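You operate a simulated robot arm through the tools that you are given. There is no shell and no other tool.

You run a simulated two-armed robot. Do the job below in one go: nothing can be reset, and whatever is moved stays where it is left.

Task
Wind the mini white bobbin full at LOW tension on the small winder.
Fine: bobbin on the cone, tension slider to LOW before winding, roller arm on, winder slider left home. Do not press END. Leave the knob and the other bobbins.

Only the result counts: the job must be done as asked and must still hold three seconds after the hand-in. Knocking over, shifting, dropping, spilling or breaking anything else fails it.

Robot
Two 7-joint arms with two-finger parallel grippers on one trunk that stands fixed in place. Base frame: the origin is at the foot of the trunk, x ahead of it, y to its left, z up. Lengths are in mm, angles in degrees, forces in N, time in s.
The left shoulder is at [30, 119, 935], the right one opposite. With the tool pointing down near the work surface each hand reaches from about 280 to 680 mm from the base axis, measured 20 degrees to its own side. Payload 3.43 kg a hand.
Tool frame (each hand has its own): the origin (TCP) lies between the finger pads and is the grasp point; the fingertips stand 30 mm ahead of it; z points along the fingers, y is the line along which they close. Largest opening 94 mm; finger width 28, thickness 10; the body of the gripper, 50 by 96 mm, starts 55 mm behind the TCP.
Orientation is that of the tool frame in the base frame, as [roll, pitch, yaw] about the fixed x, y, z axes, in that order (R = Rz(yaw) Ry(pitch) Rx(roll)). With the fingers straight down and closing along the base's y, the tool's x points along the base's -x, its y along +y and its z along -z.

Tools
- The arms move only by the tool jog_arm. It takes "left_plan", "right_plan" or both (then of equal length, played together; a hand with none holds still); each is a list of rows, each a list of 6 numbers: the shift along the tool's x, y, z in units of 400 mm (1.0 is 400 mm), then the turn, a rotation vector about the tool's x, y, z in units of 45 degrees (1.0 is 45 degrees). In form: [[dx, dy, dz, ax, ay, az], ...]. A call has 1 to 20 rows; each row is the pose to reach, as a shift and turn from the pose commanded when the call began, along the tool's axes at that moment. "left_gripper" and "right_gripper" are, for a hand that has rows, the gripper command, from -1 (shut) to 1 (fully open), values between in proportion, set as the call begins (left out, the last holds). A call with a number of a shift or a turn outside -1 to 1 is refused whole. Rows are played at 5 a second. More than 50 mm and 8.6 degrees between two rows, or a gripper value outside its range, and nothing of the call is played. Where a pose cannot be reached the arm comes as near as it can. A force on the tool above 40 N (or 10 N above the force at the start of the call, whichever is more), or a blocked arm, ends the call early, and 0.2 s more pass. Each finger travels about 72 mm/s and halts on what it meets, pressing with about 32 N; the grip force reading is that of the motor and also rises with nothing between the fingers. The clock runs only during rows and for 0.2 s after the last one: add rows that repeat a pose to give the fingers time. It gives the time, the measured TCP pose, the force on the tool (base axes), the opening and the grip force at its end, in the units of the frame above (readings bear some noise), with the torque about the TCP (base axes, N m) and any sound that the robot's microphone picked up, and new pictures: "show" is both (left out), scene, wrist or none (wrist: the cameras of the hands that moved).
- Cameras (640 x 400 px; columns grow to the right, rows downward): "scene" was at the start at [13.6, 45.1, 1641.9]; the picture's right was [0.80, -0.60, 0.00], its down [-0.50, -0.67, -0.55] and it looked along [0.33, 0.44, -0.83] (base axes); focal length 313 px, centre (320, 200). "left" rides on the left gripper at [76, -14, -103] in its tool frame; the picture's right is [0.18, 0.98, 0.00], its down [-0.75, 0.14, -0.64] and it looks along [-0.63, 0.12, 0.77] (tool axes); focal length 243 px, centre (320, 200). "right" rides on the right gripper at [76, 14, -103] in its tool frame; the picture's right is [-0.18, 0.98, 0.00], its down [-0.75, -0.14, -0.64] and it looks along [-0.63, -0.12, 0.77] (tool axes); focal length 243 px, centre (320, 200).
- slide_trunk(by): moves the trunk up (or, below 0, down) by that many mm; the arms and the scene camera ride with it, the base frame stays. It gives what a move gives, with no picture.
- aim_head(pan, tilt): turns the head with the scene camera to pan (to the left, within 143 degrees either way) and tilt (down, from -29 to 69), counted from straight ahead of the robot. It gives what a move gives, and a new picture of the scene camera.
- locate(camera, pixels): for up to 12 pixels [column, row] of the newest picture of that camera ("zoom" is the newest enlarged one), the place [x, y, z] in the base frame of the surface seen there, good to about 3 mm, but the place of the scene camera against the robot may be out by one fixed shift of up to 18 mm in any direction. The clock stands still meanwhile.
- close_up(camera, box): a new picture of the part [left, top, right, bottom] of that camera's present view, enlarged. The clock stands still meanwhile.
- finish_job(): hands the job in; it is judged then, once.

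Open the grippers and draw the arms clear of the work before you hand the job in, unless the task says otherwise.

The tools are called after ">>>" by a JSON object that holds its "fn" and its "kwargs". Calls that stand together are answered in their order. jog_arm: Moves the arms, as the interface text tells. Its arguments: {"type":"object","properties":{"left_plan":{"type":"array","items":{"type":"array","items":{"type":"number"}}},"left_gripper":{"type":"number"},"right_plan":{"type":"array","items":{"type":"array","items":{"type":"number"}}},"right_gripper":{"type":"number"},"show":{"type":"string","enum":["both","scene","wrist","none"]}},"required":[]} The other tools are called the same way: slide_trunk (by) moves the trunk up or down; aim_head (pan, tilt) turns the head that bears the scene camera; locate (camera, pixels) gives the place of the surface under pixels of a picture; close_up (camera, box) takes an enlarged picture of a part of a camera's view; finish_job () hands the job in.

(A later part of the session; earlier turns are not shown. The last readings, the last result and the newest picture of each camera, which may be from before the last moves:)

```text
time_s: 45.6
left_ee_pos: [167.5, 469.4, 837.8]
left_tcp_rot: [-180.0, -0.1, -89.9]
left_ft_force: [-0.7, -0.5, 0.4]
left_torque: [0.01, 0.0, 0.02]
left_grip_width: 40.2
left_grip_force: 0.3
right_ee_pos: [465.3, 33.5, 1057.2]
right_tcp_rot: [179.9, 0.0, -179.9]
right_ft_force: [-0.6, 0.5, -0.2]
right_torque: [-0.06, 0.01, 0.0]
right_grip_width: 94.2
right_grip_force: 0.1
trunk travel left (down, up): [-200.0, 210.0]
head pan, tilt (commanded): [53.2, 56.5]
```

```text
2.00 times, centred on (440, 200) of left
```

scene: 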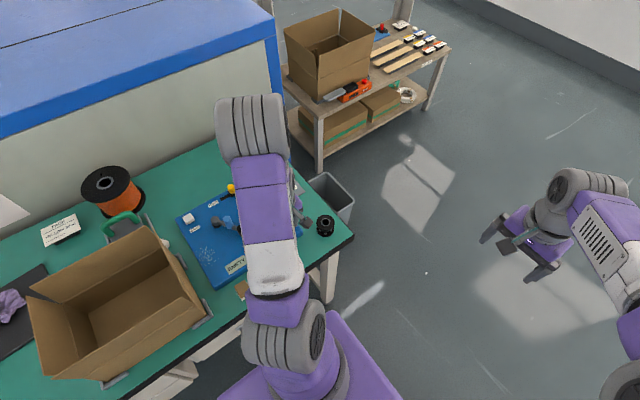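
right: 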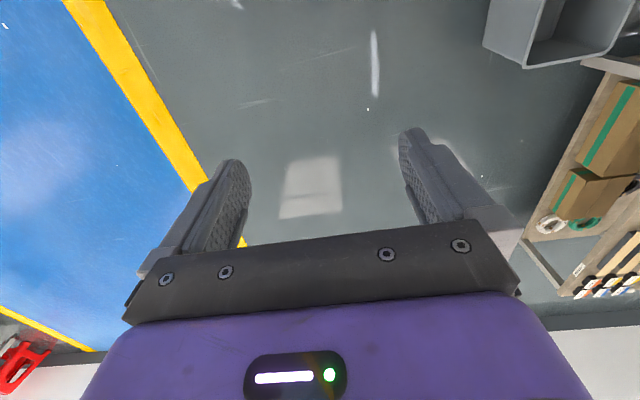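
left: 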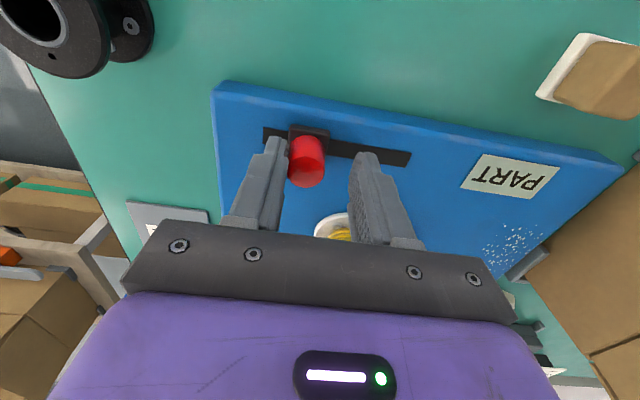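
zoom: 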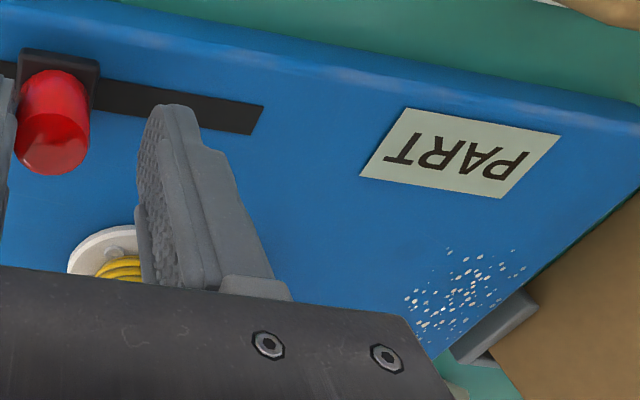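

No change with time; winding seems tied to travel. I advance the slider another ~20 mm and check the display.

>>> {"fn": "jog_arm", "kwargs": {"left_plan": [[0, 0.02, 0, 0, 0, 0], [0, 0.04, 0, 0, 0, 0], [0, 0.05, 0, 0, 0, 0]], "show": "wrist"}}

>>> {"fn": "close_up", "kwargs": {"camera": "left", "box": [200, 80, 600, 300]}}

```text
time_s: 46.4
left_ee_pos: [148.7, 468.7, 838.0]
left_tcp_rot: [180.0, -0.1, -89.9]
left_ft_force: [1.6, 0.2, -0.1]
left_torque: [-0.02, -0.03, -0.01]
left_grip_width: 40.5
left_grip_force: 0.4
right_ee_pos: [466.8, 34.0, 1057.4]
right_tcp_rot: [-179.9, 0.1, -179.9]
right_ft_force: [0.1, -0.6, -0.3]
right_torque: [0.03, 0.02, -0.01]
right_grip_width: 94.1
right_grip_force: 0.0
trunk travel left (down, up): [-200.0, 210.0]
head pan, tilt (commanded): [53.2, 56.5]
```

left: 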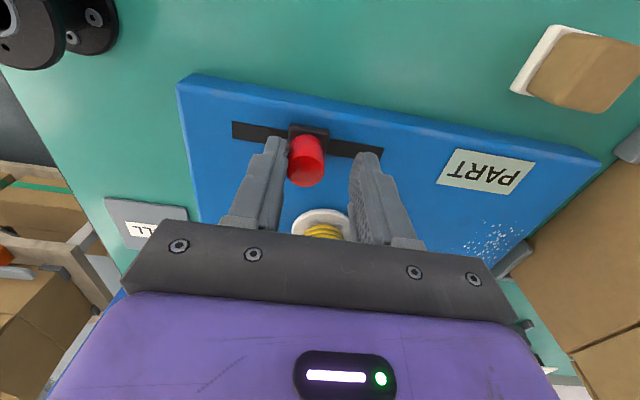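

```text
1.60 times, centred on (400, 190) of left
```

zoom: 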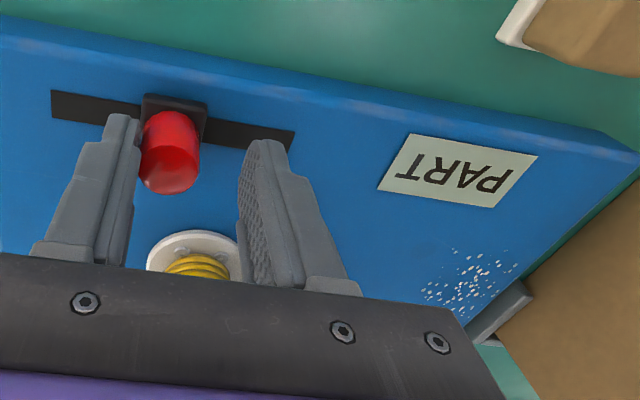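

Still PART, knob at x≈158. I continue in further steps with checks.

>>> {"fn": "jog_arm", "kwargs": {"left_plan": [[0, 0.015, 0, 0, 0, 0], [0, 0.03, 0, 0, 0, 0], [0, 0.0375, 0, 0, 0, 0]], "show": "wrist"}}

```text
time_s: 47.2
left_ee_pos: [131.2, 466.9, 836.5]
left_tcp_rot: [180.0, -0.1, -90.0]
left_ft_force: [0.1, -0.1, -0.6]
left_torque: [-0.03, -0.05, 0.01]
left_grip_width: 40.8
left_grip_force: 0.4
right_ee_pos: [466.2, 33.5, 1056.4]
right_tcp_rot: [180.0, 0.0, -180.0]
right_ft_force: [0.1, -0.5, 0.0]
right_torque: [0.03, 0.0, 0.01]
right_grip_width: 93.9
right_grip_force: 0.1
trunk travel left (down, up): [-200.0, 210.0]
head pan, tilt (commanded): [53.2, 56.5]
```

left: 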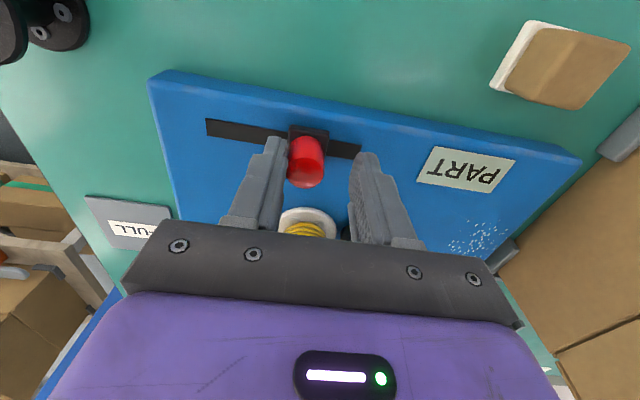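

PART still; knob at ≈141, ~34 mm left in the slot. I continue.

>>> {"fn": "jog_arm", "kwargs": {"left_plan": [[0, 0.015, 0, 0, 0, 0], [0, 0.03, 0, 0, 0, 0]], "show": "wrist"}}

```text
time_s: 47.8
left_ee_pos: [119.8, 468.7, 836.1]
left_tcp_rot: [-180.0, -0.1, -90.0]
left_ft_force: [0.6, 0.0, -0.7]
left_torque: [0.01, -0.01, 0.03]
left_grip_width: 40.3
left_grip_force: 0.5
right_ee_pos: [466.6, 32.6, 1056.8]
right_tcp_rot: [-180.0, 0.0, 180.0]
right_ft_force: [-0.5, 0.8, 0.4]
right_torque: [-0.01, 0.02, 0.0]
right_grip_width: 94.0
right_grip_force: 0.1
trunk travel left (down, up): [-200.0, 210.0]
head pan, tilt (commanded): [53.2, 56.5]
```

left: 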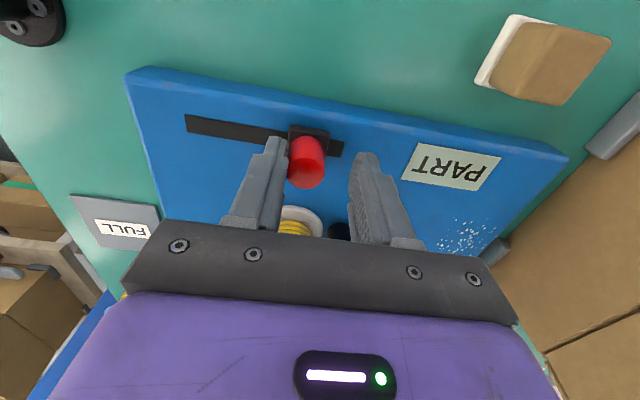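

Still PART, knob near x≈130. I push on in small steps toward the slot's end.

>>> {"fn": "jog_arm", "kwargs": {"left_plan": [[0, 0.015, 0, 0, 0, 0], [0, 0.03, 0, 0, 0, 0]], "show": "wrist"}}

```text
time_s: 48.4
left_ee_pos: [107.5, 468.0, 837.4]
left_tcp_rot: [180.0, 0.0, -89.9]
left_ft_force: [0.2, 0.1, 0.2]
left_torque: [0.01, -0.03, 0.02]
left_grip_width: 40.1
left_grip_force: 0.3
right_ee_pos: [467.2, 33.7, 1057.2]
right_tcp_rot: [-179.9, -0.1, -180.0]
right_ft_force: [-0.5, -0.2, 0.6]
right_torque: [0.0, -0.02, -0.01]
right_grip_width: 93.9
right_grip_force: 0.0
trunk travel left (down, up): [-200.0, 210.0]
head pan, tilt (commanded): [53.2, 56.5]
```

left: 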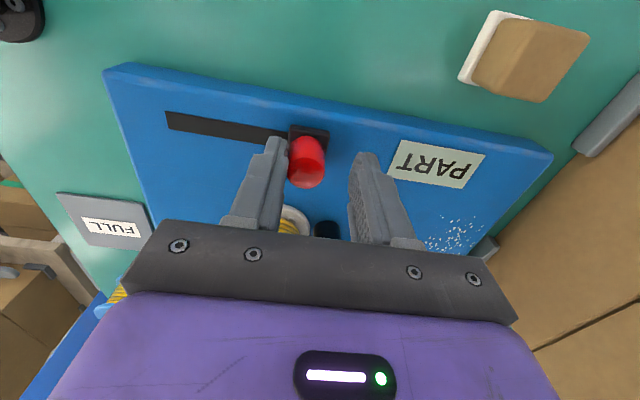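

The block now covers the slot's far end. I continue gently to the stop and watch the display.

>>> {"fn": "jog_arm", "kwargs": {"left_plan": [[0, 0.01, 0, 0, 0, 0], [0, 0.02, 0, 0, 0, 0], [0, 0.03, 0, 0, 0, 0]], "show": "wrist"}}

```text
time_s: 49.2
left_ee_pos: [97.5, 467.1, 836.2]
left_tcp_rot: [-180.0, 0.0, -90.1]
left_ft_force: [11.1, -0.5, -2.3]
left_torque: [0.11, -0.15, -0.05]
left_grip_width: 45.6
left_grip_force: 5.2
right_ee_pos: [467.9, 32.7, 1057.9]
right_tcp_rot: [-180.0, -0.1, -179.9]
right_ft_force: [0.0, 0.2, 0.1]
right_torque: [0.0, 0.01, 0.02]
right_grip_width: 94.2
right_grip_force: 0.1
trunk travel left (down, up): [-200.0, 210.0]
head pan, tilt (commanded): [53.2, 56.5]
```

left: 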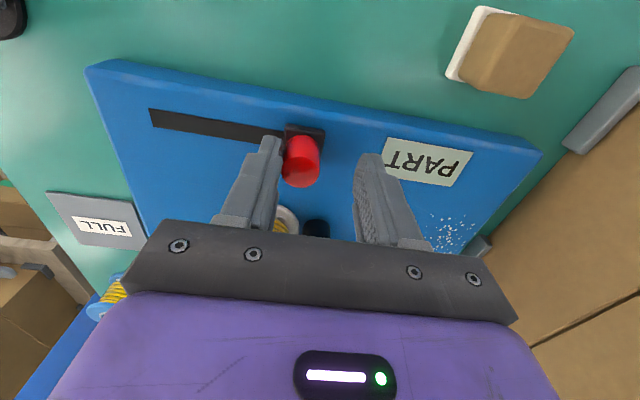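

At the far stop (11 N) the display still says PART. I ease off the stop a few mm and look at the bobbin's thread level and display.

>>> {"fn": "jog_arm", "kwargs": {"left_plan": [[0, -0.012, 0, 0, 0, 0], [0, -0.02, 0, 0, 0, 0]], "show": "both"}}

>>> {"fn": "close_up", "kwargs": {"camera": "left", "box": [230, 110, 500, 270]}}

>>> {"fn": "close_up", "kwargs": {"camera": "scene", "box": [180, 170, 320, 290]}}

```text
time_s: 49.8
left_ee_pos: [104.3, 468.1, 837.0]
left_tcp_rot: [179.9, 0.0, -89.9]
left_ft_force: [0.3, -0.9, -1.0]
left_torque: [-0.02, -0.01, -0.01]
left_grip_width: 40.0
left_grip_force: 0.1
right_ee_pos: [465.9, 33.6, 1055.5]
right_tcp_rot: [-180.0, 0.0, -179.9]
right_ft_force: [-0.6, -0.7, 0.1]
right_torque: [-0.01, 0.02, -0.03]
right_grip_width: 93.8
right_grip_force: 0.0
trunk travel left (down, up): [-200.0, 210.0]
head pan, tilt (commanded): [53.2, 56.5]
```

scene: 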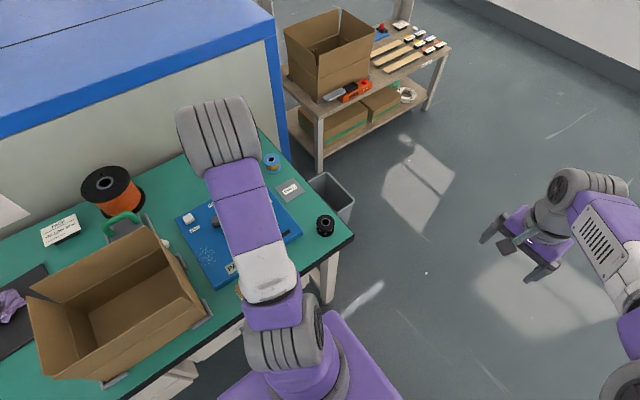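
left: 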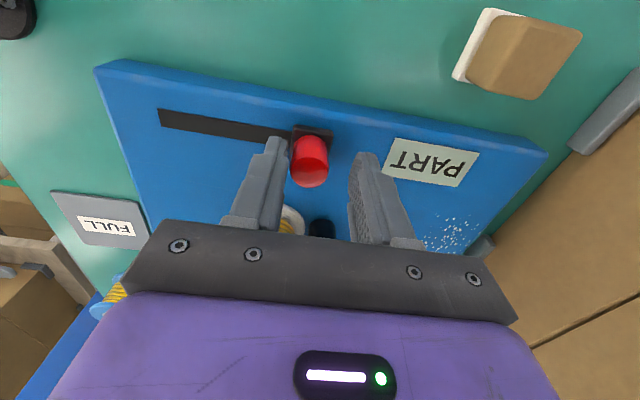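

```text
2.37 times, centred on (365, 190) of left
```

zoom: 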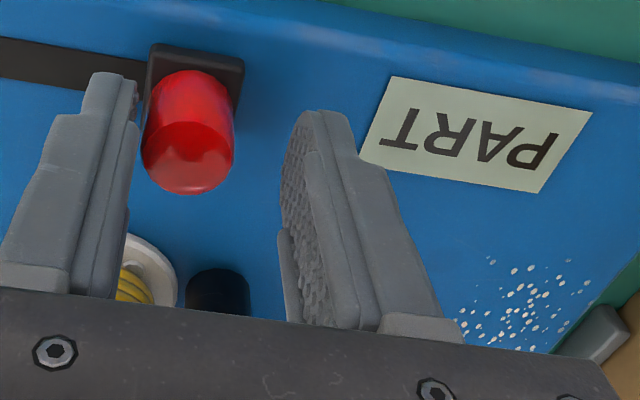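

```text
3.33 times, centred on (250, 230) of scene
```

zoom: 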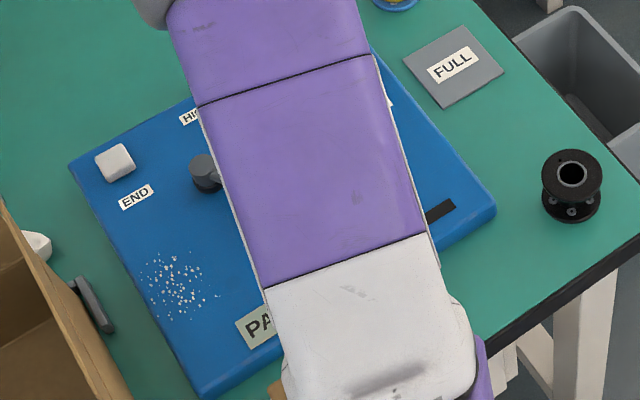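

Display PART, thread partly filled. I now start the return stroke toward home (+x), watching the display at each stage.

>>> {"fn": "jog_arm", "kwargs": {"left_plan": [[0, -0.02, 0, 0, 0, 0], [0, -0.04, 0, 0, 0, 0], [0, -0.06, 0, 0, 0, 0], [0, -0.08, 0, 0, 0, 0]], "show": "wrist"}}

```text
time_s: 50.8
left_ee_pos: [136.2, 468.8, 837.2]
left_tcp_rot: [179.9, 0.0, -89.9]
left_ft_force: [-0.3, -0.5, 0.1]
left_torque: [0.02, 0.03, 0.02]
left_grip_width: 40.4
left_grip_force: 0.4
right_ee_pos: [467.4, 32.9, 1056.7]
right_tcp_rot: [-179.9, -0.1, -179.9]
right_ft_force: [0.4, 0.3, -0.5]
right_torque: [0.02, -0.02, 0.02]
right_grip_width: 94.0
right_grip_force: 0.1
trunk travel left (down, up): [-200.0, 210.0]
head pan, tilt (commanded): [53.2, 56.5]
```

left: 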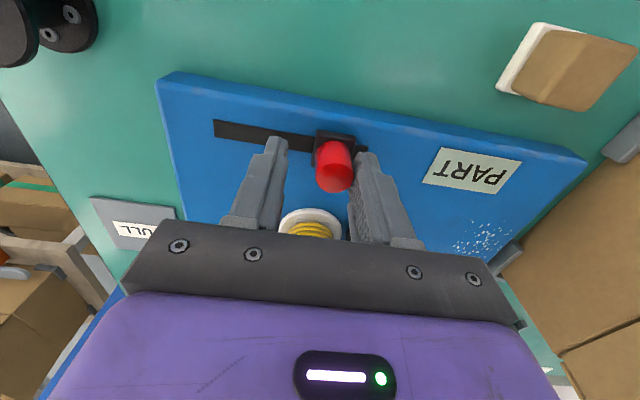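

Still PART with the knob ≈126. I continue toward home.

>>> {"fn": "jog_arm", "kwargs": {"left_plan": [[0, -0.02, 0, 0, 0, 0], [0, -0.04, 0, 0, 0, 0], [0, -0.06, 0, 0, 0, 0], [0, -0.08, 0, 0, 0, 0], [0, -0.1, 0, 0, 0, 0]], "show": "wrist"}}

>>> {"fn": "close_up", "kwargs": {"camera": "left", "box": [200, 80, 600, 300]}}

```text
time_s: 52.0
left_ee_pos: [177.0, 468.7, 837.2]
left_tcp_rot: [180.0, 0.1, -89.9]
left_ft_force: [0.1, 0.9, -0.4]
left_torque: [-0.04, -0.01, 0.0]
left_grip_width: 39.9
left_grip_force: 0.2
right_ee_pos: [467.4, 34.9, 1056.0]
right_tcp_rot: [-179.9, 0.0, 180.0]
right_ft_force: [0.4, -0.9, -0.2]
right_torque: [0.04, 0.01, -0.01]
right_grip_width: 94.1
right_grip_force: 0.0
trunk travel left (down, up): [-200.0, 210.0]
head pan, tilt (commanded): [53.2, 56.5]
```

left: 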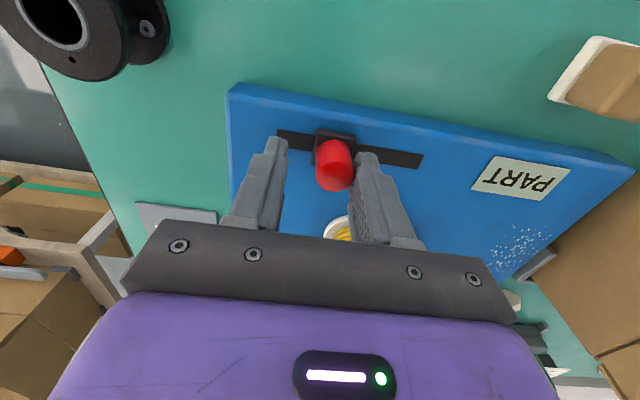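

```text
1.60 times, centred on (400, 190) of left
```

zoom: 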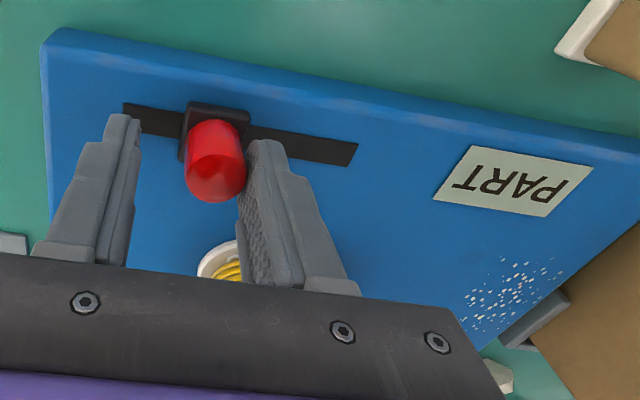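

Still PART with knob ≈167. I bring it closer to home and check.

>>> {"fn": "jog_arm", "kwargs": {"left_plan": [[0, -0.02, 0, 0, 0, 0], [0, -0.04, 0, 0, 0, 0], [0, -0.055, 0, 0, 0, 0]], "show": "wrist"}}

```text
time_s: 52.8
left_ee_pos: [198.6, 468.2, 836.7]
left_tcp_rot: [180.0, 0.0, -90.0]
left_ft_force: [-0.9, -0.5, -0.4]
left_torque: [-0.01, 0.04, 0.01]
left_grip_width: 40.2
left_grip_force: 0.2
right_ee_pos: [466.6, 34.5, 1056.0]
right_tcp_rot: [180.0, -0.1, -180.0]
right_ft_force: [1.0, 0.3, 0.3]
right_torque: [0.02, -0.01, 0.03]
right_grip_width: 94.0
right_grip_force: 0.1
trunk travel left (down, up): [-200.0, 210.0]
head pan, tilt (commanded): [53.2, 56.5]
```

left: 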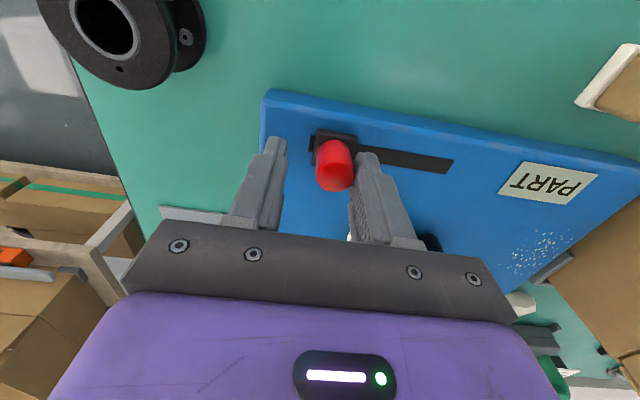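

Still PART; ~10 mm from home. I push gently to the home stop.

>>> {"fn": "jog_arm", "kwargs": {"left_plan": [[0, -0.012, 0, 0, 0, 0], [0, -0.024, 0, 0, 0, 0], [0, -0.034, 0, 0, 0, 0]], "show": "wrist"}}

```text
time_s: 53.6
left_ee_pos: [210.7, 468.3, 836.5]
left_tcp_rot: [179.9, -0.1, -89.9]
left_ft_force: [-9.1, 1.7, 0.4]
left_torque: [-0.09, 0.16, -0.03]
left_grip_width: 45.2
left_grip_force: 5.0
right_ee_pos: [467.7, 33.6, 1058.4]
right_tcp_rot: [-180.0, 0.0, -179.9]
right_ft_force: [-0.4, 0.6, -0.2]
right_torque: [-0.01, 0.0, 0.01]
right_grip_width: 94.1
right_grip_force: 0.0
trunk travel left (down, up): [-200.0, 210.0]
head pan, tilt (commanded): [53.2, 56.5]
```

left: 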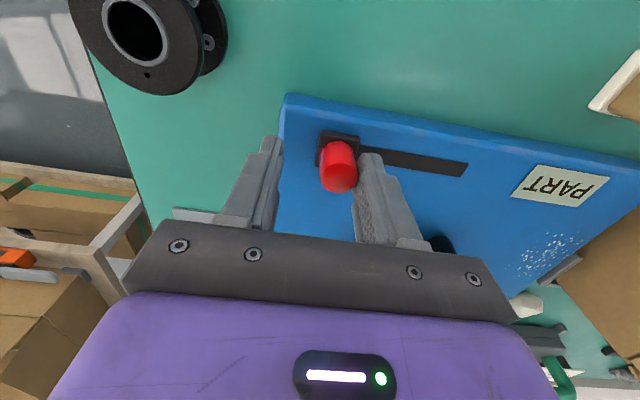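

Home stop reached (9 N) and the display still reads PART. I back off, lift and inspect the bobbin's fill and roller contact.

>>> {"fn": "jog_arm", "kwargs": {"left_plan": [[0, 0.03, 0, 0, 0, 0], [0, 0.03, -0.1, 0, 0, 0], [0, 0.06, -0.2, 0, 0, 0], [0, 0.15, -0.3, 0, 0, 0], [0, 0.25, -0.3, 0, 0, 0], [0, 0.32, -0.3, 0, 0, 0], [0, 0.32, -0.3, 0, 0, 0]], "show": "both"}}

>>> {"fn": "close_up", "kwargs": {"camera": "left", "box": [200, 60, 440, 220]}}

```text
refused: row 4 steps farther than a row can; nothing moved
```

```text
2.50 times, centred on (320, 140) of left
```

zoom: 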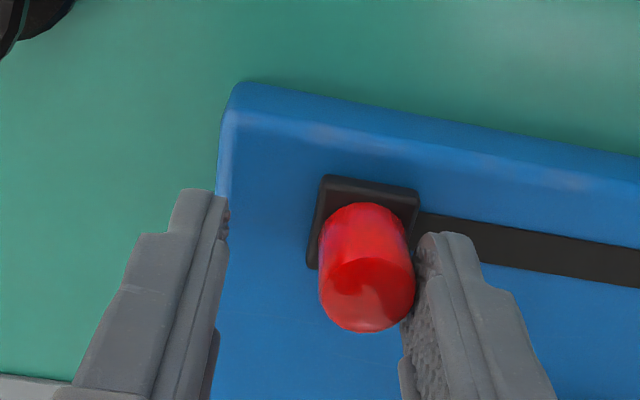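

The call was refused because a step was too long; I repeat it with shorter steps.

>>> {"fn": "jog_arm", "kwargs": {"left_plan": [[0, 0.03, 0, 0, 0, 0], [0, 0.03, -0.1, 0, 0, 0], [0, 0.05, -0.2, 0, 0, 0], [0, 0.11, -0.28, 0, 0, 0], [0, 0.2, -0.3, 0, 0, 0], [0, 0.28, -0.3, 0, 0, 0], [0, 0.32, -0.3, 0, 0, 0], [0, 0.32, -0.3, 0, 0, 0]], "show": "both"}}

>>> {"fn": "close_up", "kwargs": {"camera": "left", "box": [200, 60, 440, 220]}}

```text
time_s: 55.4
left_ee_pos: [84.6, 469.0, 956.7]
left_tcp_rot: [180.0, -0.1, -89.8]
left_ft_force: [-0.2, 0.9, -0.9]
left_torque: [-0.02, 0.02, 0.03]
left_grip_width: 39.9
left_grip_force: 0.1
right_ee_pos: [467.2, 32.8, 1056.3]
right_tcp_rot: [-179.9, 0.0, -179.8]
right_ft_force: [-0.6, -0.3, 0.2]
right_torque: [0.0, 0.0, 0.03]
right_grip_width: 94.1
right_grip_force: 0.1
trunk travel left (down, up): [-200.0, 210.0]
head pan, tilt (commanded): [53.2, 56.5]
```

scene: 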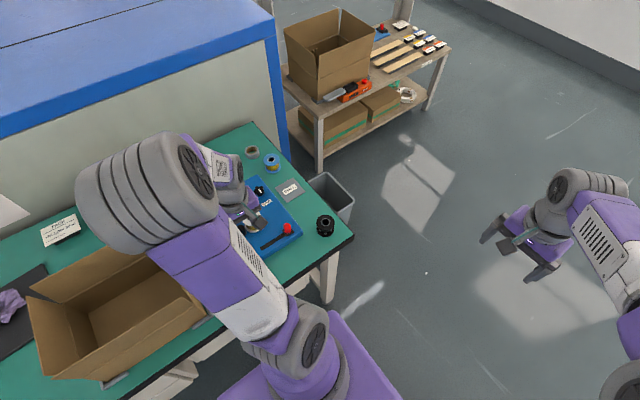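
left: 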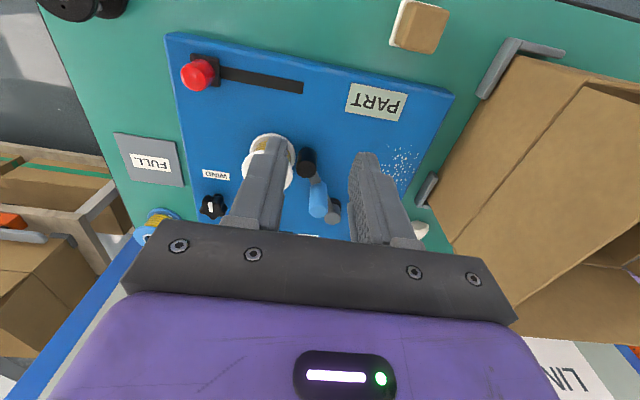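

```text
2.50 times, centred on (320, 140) of left
```

zoom: 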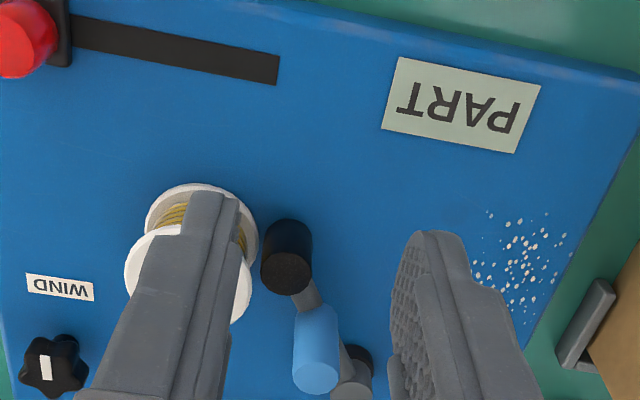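

A finger hides the bobbin. I open wide and shift for a clear view of the bobbin and roller.

>>> {"fn": "jog_arm", "kwargs": {"left_plan": [[0.03, -0.06, -0.03, 0, 0, 0], [0.03, -0.09, -0.05, 0, 0, 0], [0.03, -0.09, -0.05, 0, 0, 0]], "left_gripper": 1, "show": "wrist"}}

>>> {"fn": "close_up", "kwargs": {"camera": "left", "box": [220, 100, 400, 230]}}

```text
time_s: 56.2
left_ee_pos: [122.2, 456.2, 977.1]
left_tcp_rot: [-180.0, 0.0, -89.9]
left_ft_force: [-1.0, -0.4, -0.2]
left_torque: [-0.07, -0.04, 0.02]
left_grip_width: 94.1
left_grip_force: 0.2
right_ee_pos: [467.1, 34.3, 1056.8]
right_tcp_rot: [-180.0, -0.1, 180.0]
right_ft_force: [0.3, -0.5, 0.4]
right_torque: [0.01, 0.03, -0.03]
right_grip_width: 93.7
right_grip_force: 0.0
trunk travel left (down, up): [-200.0, 210.0]
head pan, tilt (commanded): [53.2, 56.5]
```

left: 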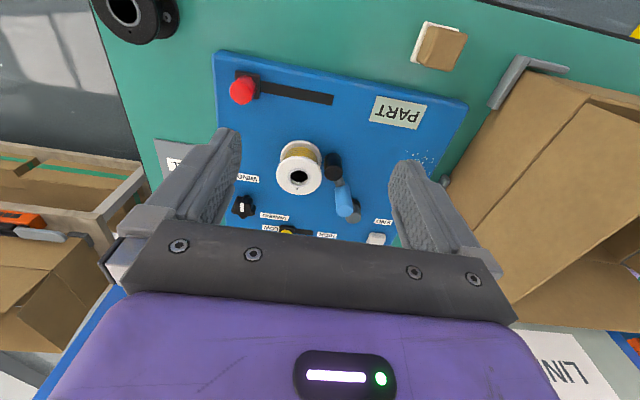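

```text
3.08 times, centred on (310, 165) of left
```

zoom: 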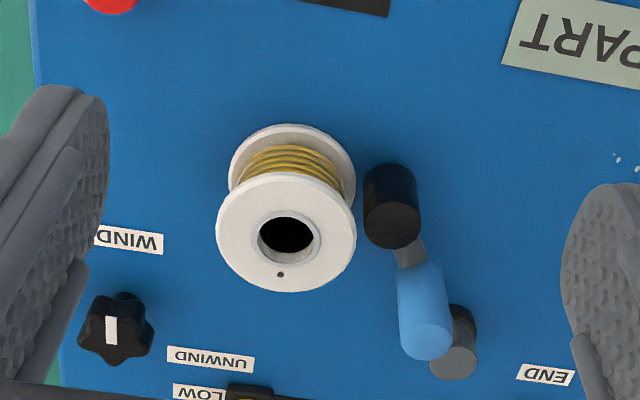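

The thread is partly wound and the roller sits beside it. I go back to the red slider for a further stroke: above it first, closing to 40 mm.

>>> {"fn": "jog_arm", "kwargs": {"left_plan": [[-0.01, -0.08, 0.05, 0, 0, 0], [-0.03, -0.16, 0.1, 0, 0, 0], [-0.03, -0.192, 0.15, 0, 0, 0], [-0.03, -0.192, 0.15, 0, 0, 0]], "left_gripper": -0.15, "show": "wrist"}}

```text
time_s: 57.2
left_ee_pos: [195.7, 468.1, 916.8]
left_tcp_rot: [180.0, 0.0, -90.1]
left_ft_force: [0.2, -0.2, -0.1]
left_torque: [0.04, 0.0, -0.01]
left_grip_width: 40.1
left_grip_force: 0.1
right_ee_pos: [464.9, 34.1, 1056.7]
right_tcp_rot: [-179.9, 0.0, 180.0]
right_ft_force: [-0.5, 0.2, -1.1]
right_torque: [-0.02, -0.01, 0.01]
right_grip_width: 94.0
right_grip_force: 0.0
trunk travel left (down, up): [-200.0, 210.0]
head pan, tilt (commanded): [53.2, 56.5]
```

left: 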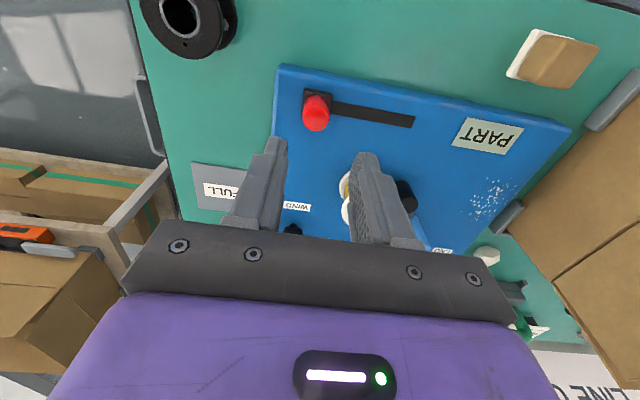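

Red knob is at px (317,112), centred. I lower around it.

>>> {"fn": "jog_arm", "kwargs": {"left_plan": [[0, -0.007, 0.09, 0, 0, 0], [0, -0.007, 0.17, 0, 0, 0], [0, -0.007, 0.2, 0, 0, 0], [0, -0.007, 0.2, 0, 0, 0]], "show": "wrist"}}

```text
time_s: 58.2
left_ee_pos: [200.8, 468.4, 836.7]
left_tcp_rot: [-180.0, 0.0, -90.0]
left_ft_force: [-0.6, -0.3, 0.5]
left_torque: [0.0, 0.02, 0.01]
left_grip_width: 40.3
left_grip_force: 0.1
right_ee_pos: [466.5, 35.6, 1056.8]
right_tcp_rot: [179.9, 0.0, -180.0]
right_ft_force: [-0.3, 0.5, 0.2]
right_torque: [0.01, -0.01, 0.0]
right_grip_width: 94.5
right_grip_force: 0.1
trunk travel left (down, up): [-200.0, 210.0]
head pan, tilt (commanded): [53.2, 56.5]
```

left: 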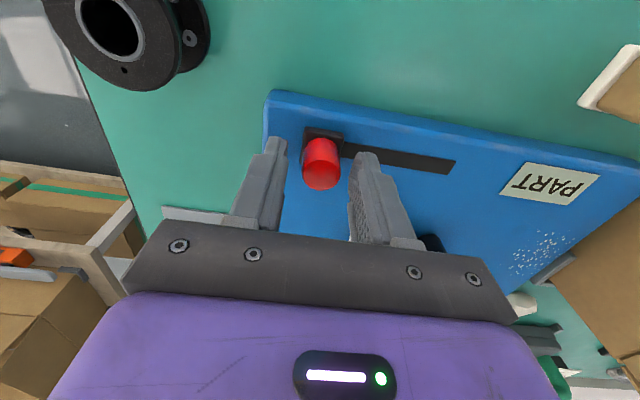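

I start the second stroke (−x), checking the display every ~25 mm.

>>> {"fn": "jog_arm", "kwargs": {"left_plan": [[0, 0.02, 0, 0, 0, 0], [0, 0.04, 0, 0, 0, 0], [0, 0.06, 0, 0, 0, 0], [0, 0.08, 0, 0, 0, 0], [0, 0.1, 0, 0, 0, 0]], "show": "wrist"}}

>>> {"fn": "jog_arm", "kwargs": {"left_plan": [[0, 0.02, 0, 0, 0, 0], [0, 0.04, 0, 0, 0, 0], [0, 0.06, 0, 0, 0, 0]], "show": "wrist"}}

```text
time_s: 59.4
left_ee_pos: [158.6, 468.3, 837.5]
left_tcp_rot: [-180.0, 0.0, -89.9]
left_ft_force: [-0.4, -1.1, -0.7]
left_torque: [0.0, 0.0, -0.01]
left_grip_width: 39.8
left_grip_force: 0.0
right_ee_pos: [467.4, 33.4, 1055.6]
right_tcp_rot: [180.0, 0.0, -179.9]
right_ft_force: [-0.6, 0.3, 0.5]
right_torque: [0.0, 0.01, 0.0]
right_grip_width: 94.2
right_grip_force: 0.1
trunk travel left (down, up): [-200.0, 210.0]
head pan, tilt (commanded): [53.2, 56.5]
```

left: 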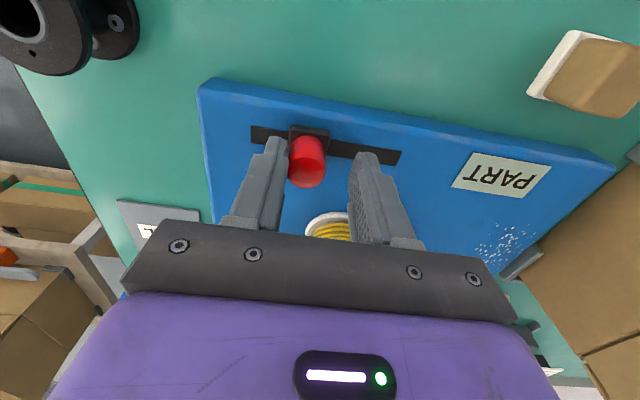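

```text
time_s: 60.2
left_ee_pos: [135.1, 467.0, 836.4]
left_tcp_rot: [-179.9, 0.0, -89.9]
left_ft_force: [0.3, 0.5, -0.1]
left_torque: [0.03, -0.04, -0.01]
left_grip_width: 40.4
left_grip_force: 0.0
right_ee_pos: [466.0, 32.9, 1057.1]
right_tcp_rot: [-180.0, 0.0, -179.9]
right_ft_force: [0.4, 0.1, 0.6]
right_torque: [0.01, 0.01, 0.01]
right_grip_width: 94.0
right_grip_force: 0.1
trunk travel left (down, up): [-200.0, 210.0]
head pan, tilt (commanded): [53.2, 56.5]
```

left: 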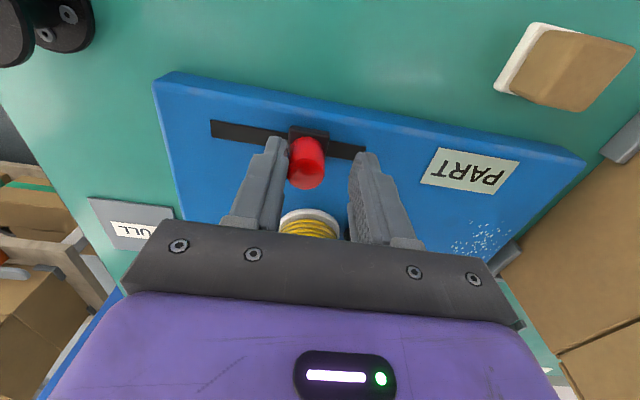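

Thread appears thicker than in the first stroke at the same spot. I zoom to judge the fill.

>>> {"fn": "close_up", "kwargs": {"camera": "left", "box": [260, 190, 360, 250]}}

>>> {"fn": "jog_arm", "kwargs": {"left_plan": [[0, 0.02, 0, 0, 0, 0], [0, 0.04, 0, 0, 0, 0]], "show": "wrist"}}

```text
6.40 times, centred on (310, 220) of left
```

zoom: 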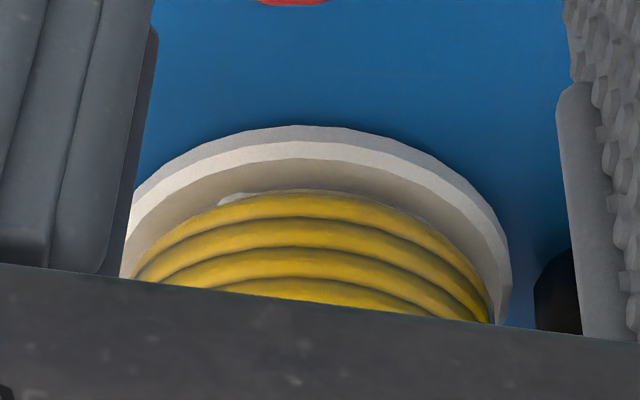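

```text
time_s: 60.8
left_ee_pos: [118.6, 467.4, 837.4]
left_tcp_rot: [179.9, 0.0, -90.0]
left_ft_force: [0.8, -0.7, 0.4]
left_torque: [0.0, -0.02, -0.03]
left_grip_width: 39.8
left_grip_force: 0.1
right_ee_pos: [467.0, 33.6, 1056.7]
right_tcp_rot: [-180.0, 0.0, -180.0]
right_ft_force: [0.0, 0.5, -0.2]
right_torque: [0.01, 0.02, -0.02]
right_grip_width: 94.1
right_grip_force: 0.1
trunk travel left (down, up): [-200.0, 210.0]
head pan, tilt (commanded): [53.2, 56.5]
```

left: 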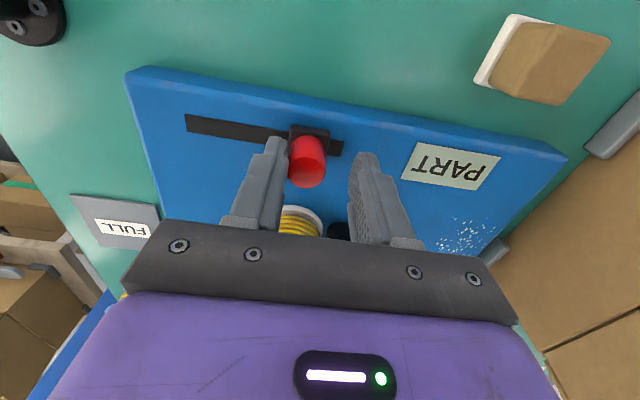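

The thread is getting close to the flange edge. I continue in small moves, checking the display each time.

>>> {"fn": "jog_arm", "kwargs": {"left_plan": [[0, 0.015, 0, 0, 0, 0], [0, 0.03, 0, 0, 0, 0]], "show": "wrist"}}

```text
time_s: 61.4
left_ee_pos: [107.2, 468.9, 837.3]
left_tcp_rot: [179.9, 0.0, -89.9]
left_ft_force: [-0.4, 0.1, -0.6]
left_torque: [0.01, 0.0, 0.04]
left_grip_width: 40.0
left_grip_force: 0.1
right_ee_pos: [465.7, 32.8, 1057.2]
right_tcp_rot: [180.0, 0.0, 180.0]
right_ft_force: [0.8, -0.5, -1.0]
right_torque: [-0.01, -0.01, -0.04]
right_grip_width: 94.1
right_grip_force: 0.0
trunk travel left (down, up): [-200.0, 210.0]
head pan, tilt (commanded): [53.2, 56.5]
```

left: 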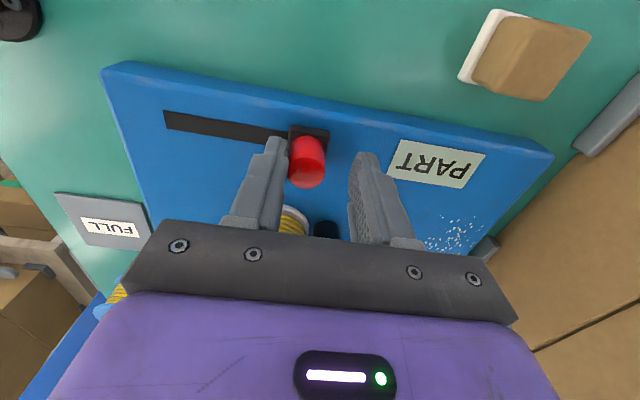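

Still PART. A little further to the stop.

>>> {"fn": "jog_arm", "kwargs": {"left_plan": [[0, 0.01, 0, 0, 0, 0], [0, 0.02, 0, 0, 0, 0], [0, 0.026, 0, 0, 0, 0]], "show": "wrist"}}

>>> {"fn": "close_up", "kwargs": {"camera": "left", "box": [250, 110, 500, 260]}}

```text
time_s: 62.2
left_ee_pos: [98.6, 468.4, 835.9]
left_tcp_rot: [-180.0, -0.1, -90.1]
left_ft_force: [10.8, 0.2, 0.0]
left_torque: [-0.11, -0.16, 0.01]
left_grip_width: 45.7
left_grip_force: 4.9
right_ee_pos: [467.5, 33.3, 1055.6]
right_tcp_rot: [180.0, -0.1, 180.0]
right_ft_force: [-0.3, -0.1, -0.7]
right_torque: [0.01, 0.01, 0.0]
right_grip_width: 94.0
right_grip_force: 0.0
trunk travel left (down, up): [-200.0, 210.0]
head pan, tilt (commanded): [53.2, 56.5]
```

left: 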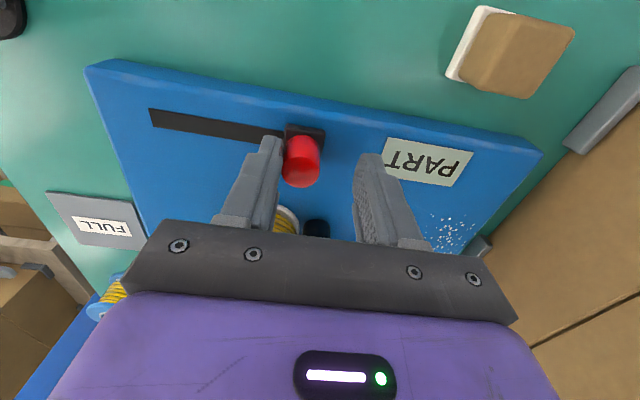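

```text
2.56 times, centred on (375, 185) of left
```

zoom: 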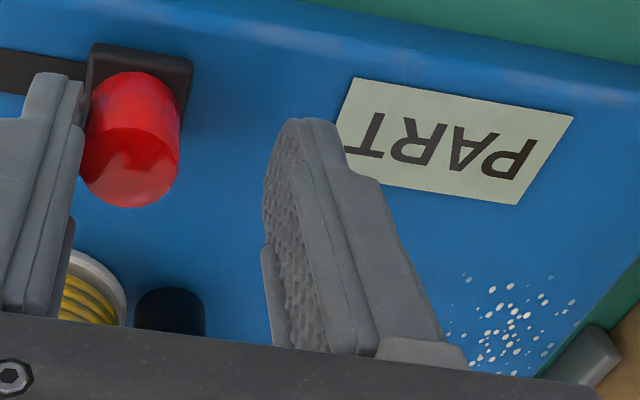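

Far stop again, display PART. I return toward home with checks.

>>> {"fn": "jog_arm", "kwargs": {"left_plan": [[0, -0.02, 0, 0, 0, 0], [0, -0.04, 0, 0, 0, 0], [0, -0.06, 0, 0, 0, 0], [0, -0.08, 0, 0, 0, 0], [0, -0.1, 0, 0, 0, 0]], "show": "wrist"}}

>>> {"fn": "close_up", "kwargs": {"camera": "left", "box": [260, 120, 540, 260]}}

```text
time_s: 63.4
left_ee_pos: [137.2, 469.6, 837.2]
left_tcp_rot: [-179.9, 0.1, -89.9]
left_ft_force: [-0.6, 0.4, 0.4]
left_torque: [0.0, 0.02, -0.05]
left_grip_width: 40.2
left_grip_force: 0.7
right_ee_pos: [467.4, 33.6, 1058.0]
right_tcp_rot: [-180.0, -0.1, 180.0]
right_ft_force: [0.6, -0.5, -0.1]
right_torque: [0.0, -0.03, -0.03]
right_grip_width: 94.0
right_grip_force: 0.0
trunk travel left (down, up): [-200.0, 210.0]
head pan, tilt (commanded): [53.2, 56.5]
```

left: 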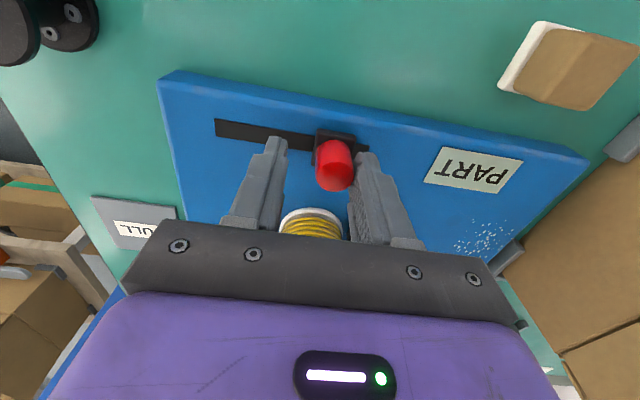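

```text
2.29 times, centred on (400, 190) of left
```

zoom: 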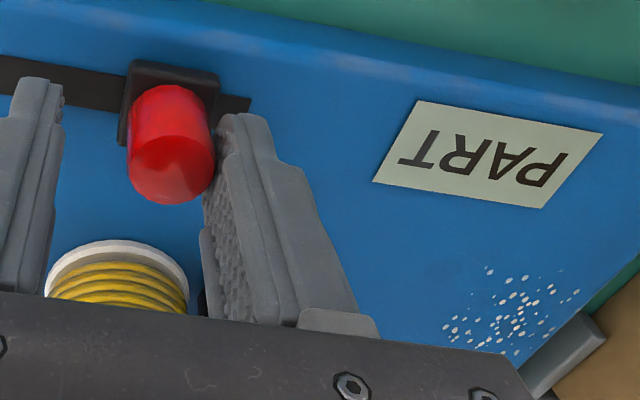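

The thread is nearly level with the flange. I continue homeward in short checks.

>>> {"fn": "jog_arm", "kwargs": {"left_plan": [[0, -0.02, 0, 0, 0, 0], [0, -0.04, 0, 0, 0, 0]], "show": "wrist"}}

>>> {"fn": "jog_arm", "kwargs": {"left_plan": [[0, -0.02, 0, 0, 0, 0], [0, -0.04, 0, 0, 0, 0]], "show": "wrist"}}

```text
time_s: 64.0
left_ee_pos: [154.0, 468.1, 837.0]
left_tcp_rot: [180.0, -0.1, -90.0]
left_ft_force: [-0.5, 0.4, -0.3]
left_torque: [-0.05, -0.04, 0.0]
left_grip_width: 40.1
left_grip_force: 0.0
right_ee_pos: [466.3, 33.3, 1057.2]
right_tcp_rot: [180.0, -0.1, -180.0]
right_ft_force: [0.0, 0.2, 0.2]
right_torque: [0.0, 0.01, -0.04]
right_grip_width: 94.2
right_grip_force: 0.0
trunk travel left (down, up): [-200.0, 210.0]
head pan, tilt (commanded): [53.2, 56.5]
```

left: 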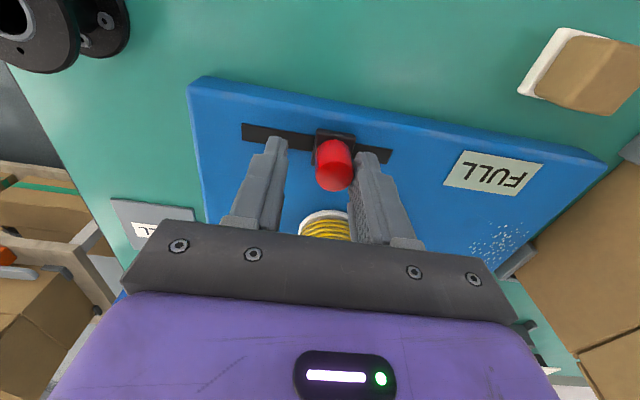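

```text
time_s: 64.6
left_ee_pos: [168.5, 468.2, 838.0]
left_tcp_rot: [180.0, 0.0, -90.1]
left_ft_force: [1.0, 0.7, 0.1]
left_torque: [0.02, 0.0, -0.02]
left_grip_width: 39.9
left_grip_force: 0.0
right_ee_pos: [467.2, 33.8, 1057.6]
right_tcp_rot: [180.0, 0.0, 180.0]
right_ft_force: [-0.3, 0.4, -0.2]
right_torque: [-0.02, 0.0, 0.0]
right_grip_width: 94.0
right_grip_force: 0.1
trunk travel left (down, up): [-200.0, 210.0]
head pan, tilt (commanded): [53.2, 56.5]
```

left: 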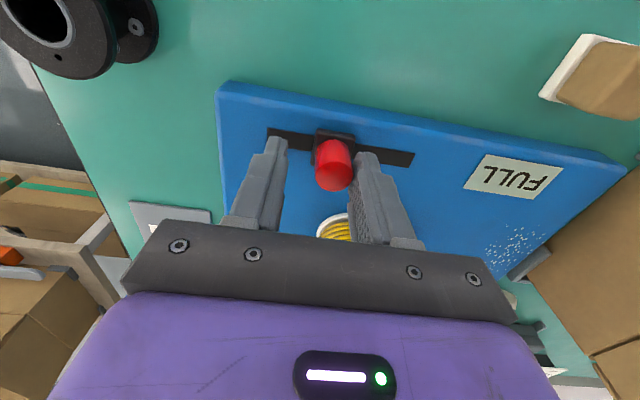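

The display reads FULL (from knob ≈143 onward). I bring the slider straight to its home stop.

>>> {"fn": "jog_arm", "kwargs": {"left_plan": [[0, -0.03, 0, 0, 0, 0], [0, -0.06, 0, 0, 0, 0], [0, -0.09, 0, 0, 0, 0], [0, -0.105, 0, 0, 0, 0], [0, -0.113, 0, 0, 0, 0]], "show": "wrist"}}

```text
time_s: 65.8
left_ee_pos: [211.7, 468.3, 837.0]
left_tcp_rot: [179.8, -0.1, -89.9]
left_ft_force: [-12.1, -0.1, -4.8]
left_torque: [-0.02, 0.07, 0.01]
left_grip_width: 47.0
left_grip_force: 6.2
right_ee_pos: [465.6, 33.7, 1057.5]
right_tcp_rot: [180.0, 0.0, -179.9]
right_ft_force: [0.7, -0.3, 0.5]
right_torque: [-0.02, -0.06, 0.03]
right_grip_width: 94.0
right_grip_force: 0.0
trunk travel left (down, up): [-200.0, 210.0]
head pan, tilt (commanded): [53.2, 56.5]
```

left: 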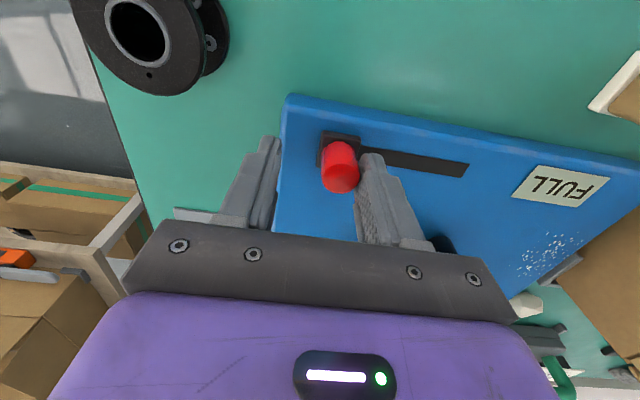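

Slider at home (12 N at the stop) and display FULL. I retreat gently off the knob and lift clear.

>>> {"fn": "jog_arm", "kwargs": {"left_plan": [[0, 0.008, 0, 0, 0, 0], [0, 0.016, 0, 0, 0, 0], [0, 0.024, 0, 0, 0, 0], [0, 0.032, 0, 0, 0, 0], [0, 0.032, 0, 0, 0, 0]], "show": "wrist"}}

>>> {"fn": "jog_arm", "kwargs": {"left_plan": [[0, 0, -0.08, 0, 0, 0], [0, 0, -0.18, 0, 0, 0], [0, 0, -0.28, 0, 0, 0], [0.03, 0.08, -0.35, 0, 0, 0], [0.05, 0.16, -0.36, 0, 0, 0], [0.06, 0.22, -0.36, 0, 0, 0], [0.06, 0.22, -0.36, 0, 0, 0]], "left_gripper": -0.15, "show": "both"}}

```text
time_s: 67.0
left_ee_pos: [201.6, 469.4, 837.1]
left_tcp_rot: [179.9, 0.0, -90.0]
left_ft_force: [0.7, 0.9, 0.7]
left_torque: [0.01, -0.02, 0.01]
left_grip_width: 39.9
left_grip_force: 0.1
right_ee_pos: [466.1, 33.7, 1056.1]
right_tcp_rot: [-180.0, -0.1, 180.0]
right_ft_force: [0.5, 0.2, -0.4]
right_torque: [-0.02, 0.02, 0.02]
right_grip_width: 94.0
right_grip_force: 0.0
trunk travel left (down, up): [-200.0, 210.0]
head pan, tilt (commanded): [53.2, 56.5]
```

left: 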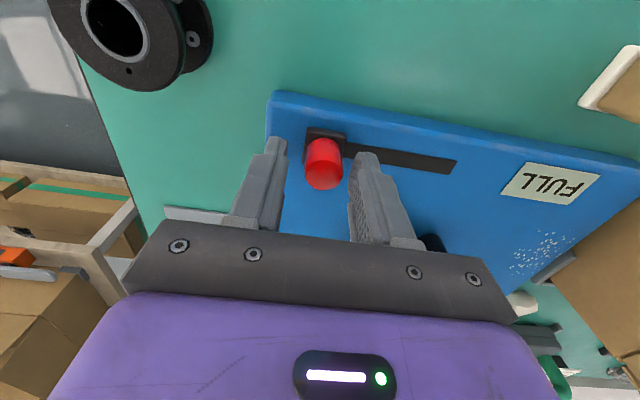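

```text
time_s: 68.6
left_ee_pos: [114.4, 445.4, 982.2]
left_tcp_rot: [180.0, -0.1, -90.0]
left_ft_force: [0.2, 0.0, -0.7]
left_torque: [0.01, 0.02, -0.02]
left_grip_width: 40.3
left_grip_force: 0.1
right_ee_pos: [466.3, 33.5, 1055.5]
right_tcp_rot: [179.9, 0.0, -179.9]
right_ft_force: [-0.2, 0.5, -0.1]
right_torque: [-0.03, 0.03, 0.01]
right_grip_width: 94.0
right_grip_force: 0.1
trunk travel left (down, up): [-200.0, 210.0]
head pan, tilt (commanded): [53.2, 56.5]
```

scene: 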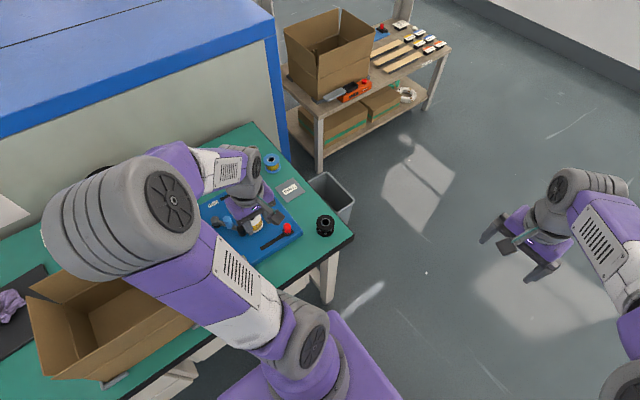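
left: 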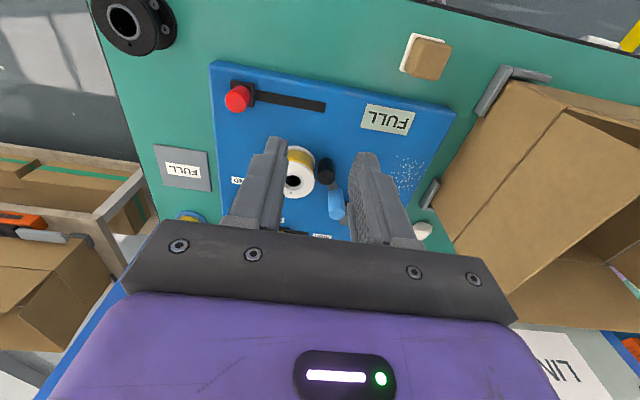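

Display FULL, slider home. I open the gripper and draw the arm clear toward its starting area, then inspect the final state (bobbin, roller arm, both sliders).

>>> {"fn": "jog_arm", "kwargs": {"left_plan": [[0.05, -0.03, -0.06, 0, 0, 0], [0.1, -0.06, -0.12, 0, 0, 0], [0.1, -0.06, -0.18, 0, 0, 0], [0.1, -0.06, -0.18, 0, 0, 0]], "left_gripper": 1, "show": "both"}}

>>> {"fn": "close_up", "kwargs": {"camera": "left", "box": [200, 80, 420, 230]}}

```text
time_s: 69.6
left_ee_pos: [137.1, 404.9, 1054.0]
left_tcp_rot: [179.9, -0.1, -89.9]
left_ft_force: [-0.4, 0.1, 0.1]
left_torque: [0.02, -0.02, 0.0]
left_grip_width: 94.1
left_grip_force: 0.1
right_ee_pos: [465.5, 34.1, 1056.6]
right_tcp_rot: [180.0, -0.1, -180.0]
right_ft_force: [-0.3, -0.4, 0.3]
right_torque: [0.0, -0.03, -0.03]
right_grip_width: 94.2
right_grip_force: 0.0
trunk travel left (down, up): [-200.0, 210.0]
head pan, tilt (commanded): [53.2, 56.5]
```

scene: 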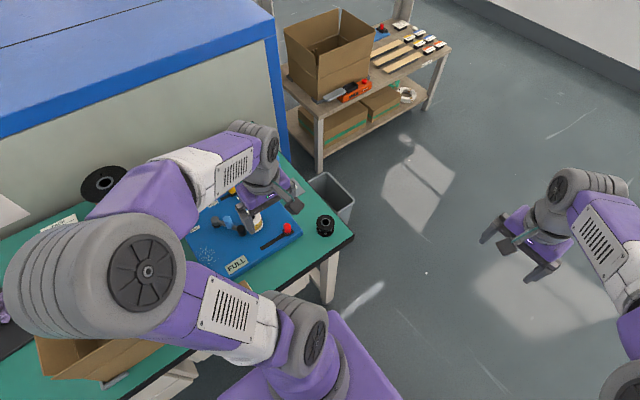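
left: 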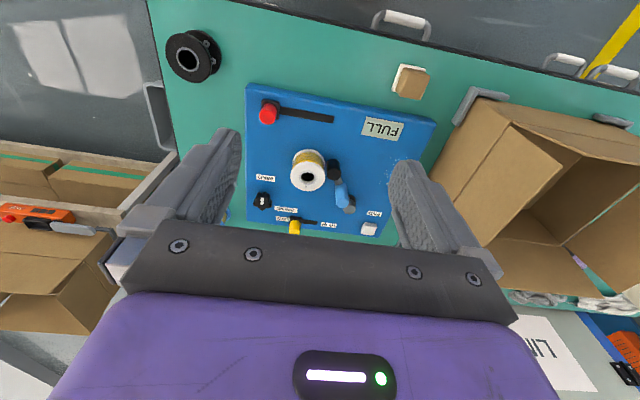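

```text
2.67 times, centred on (310, 155) of left
```

zoom: 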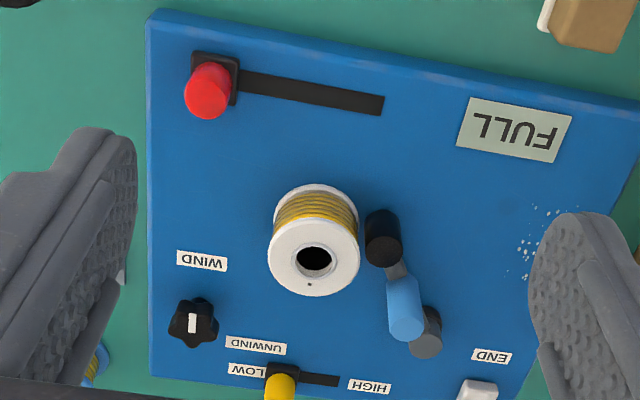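

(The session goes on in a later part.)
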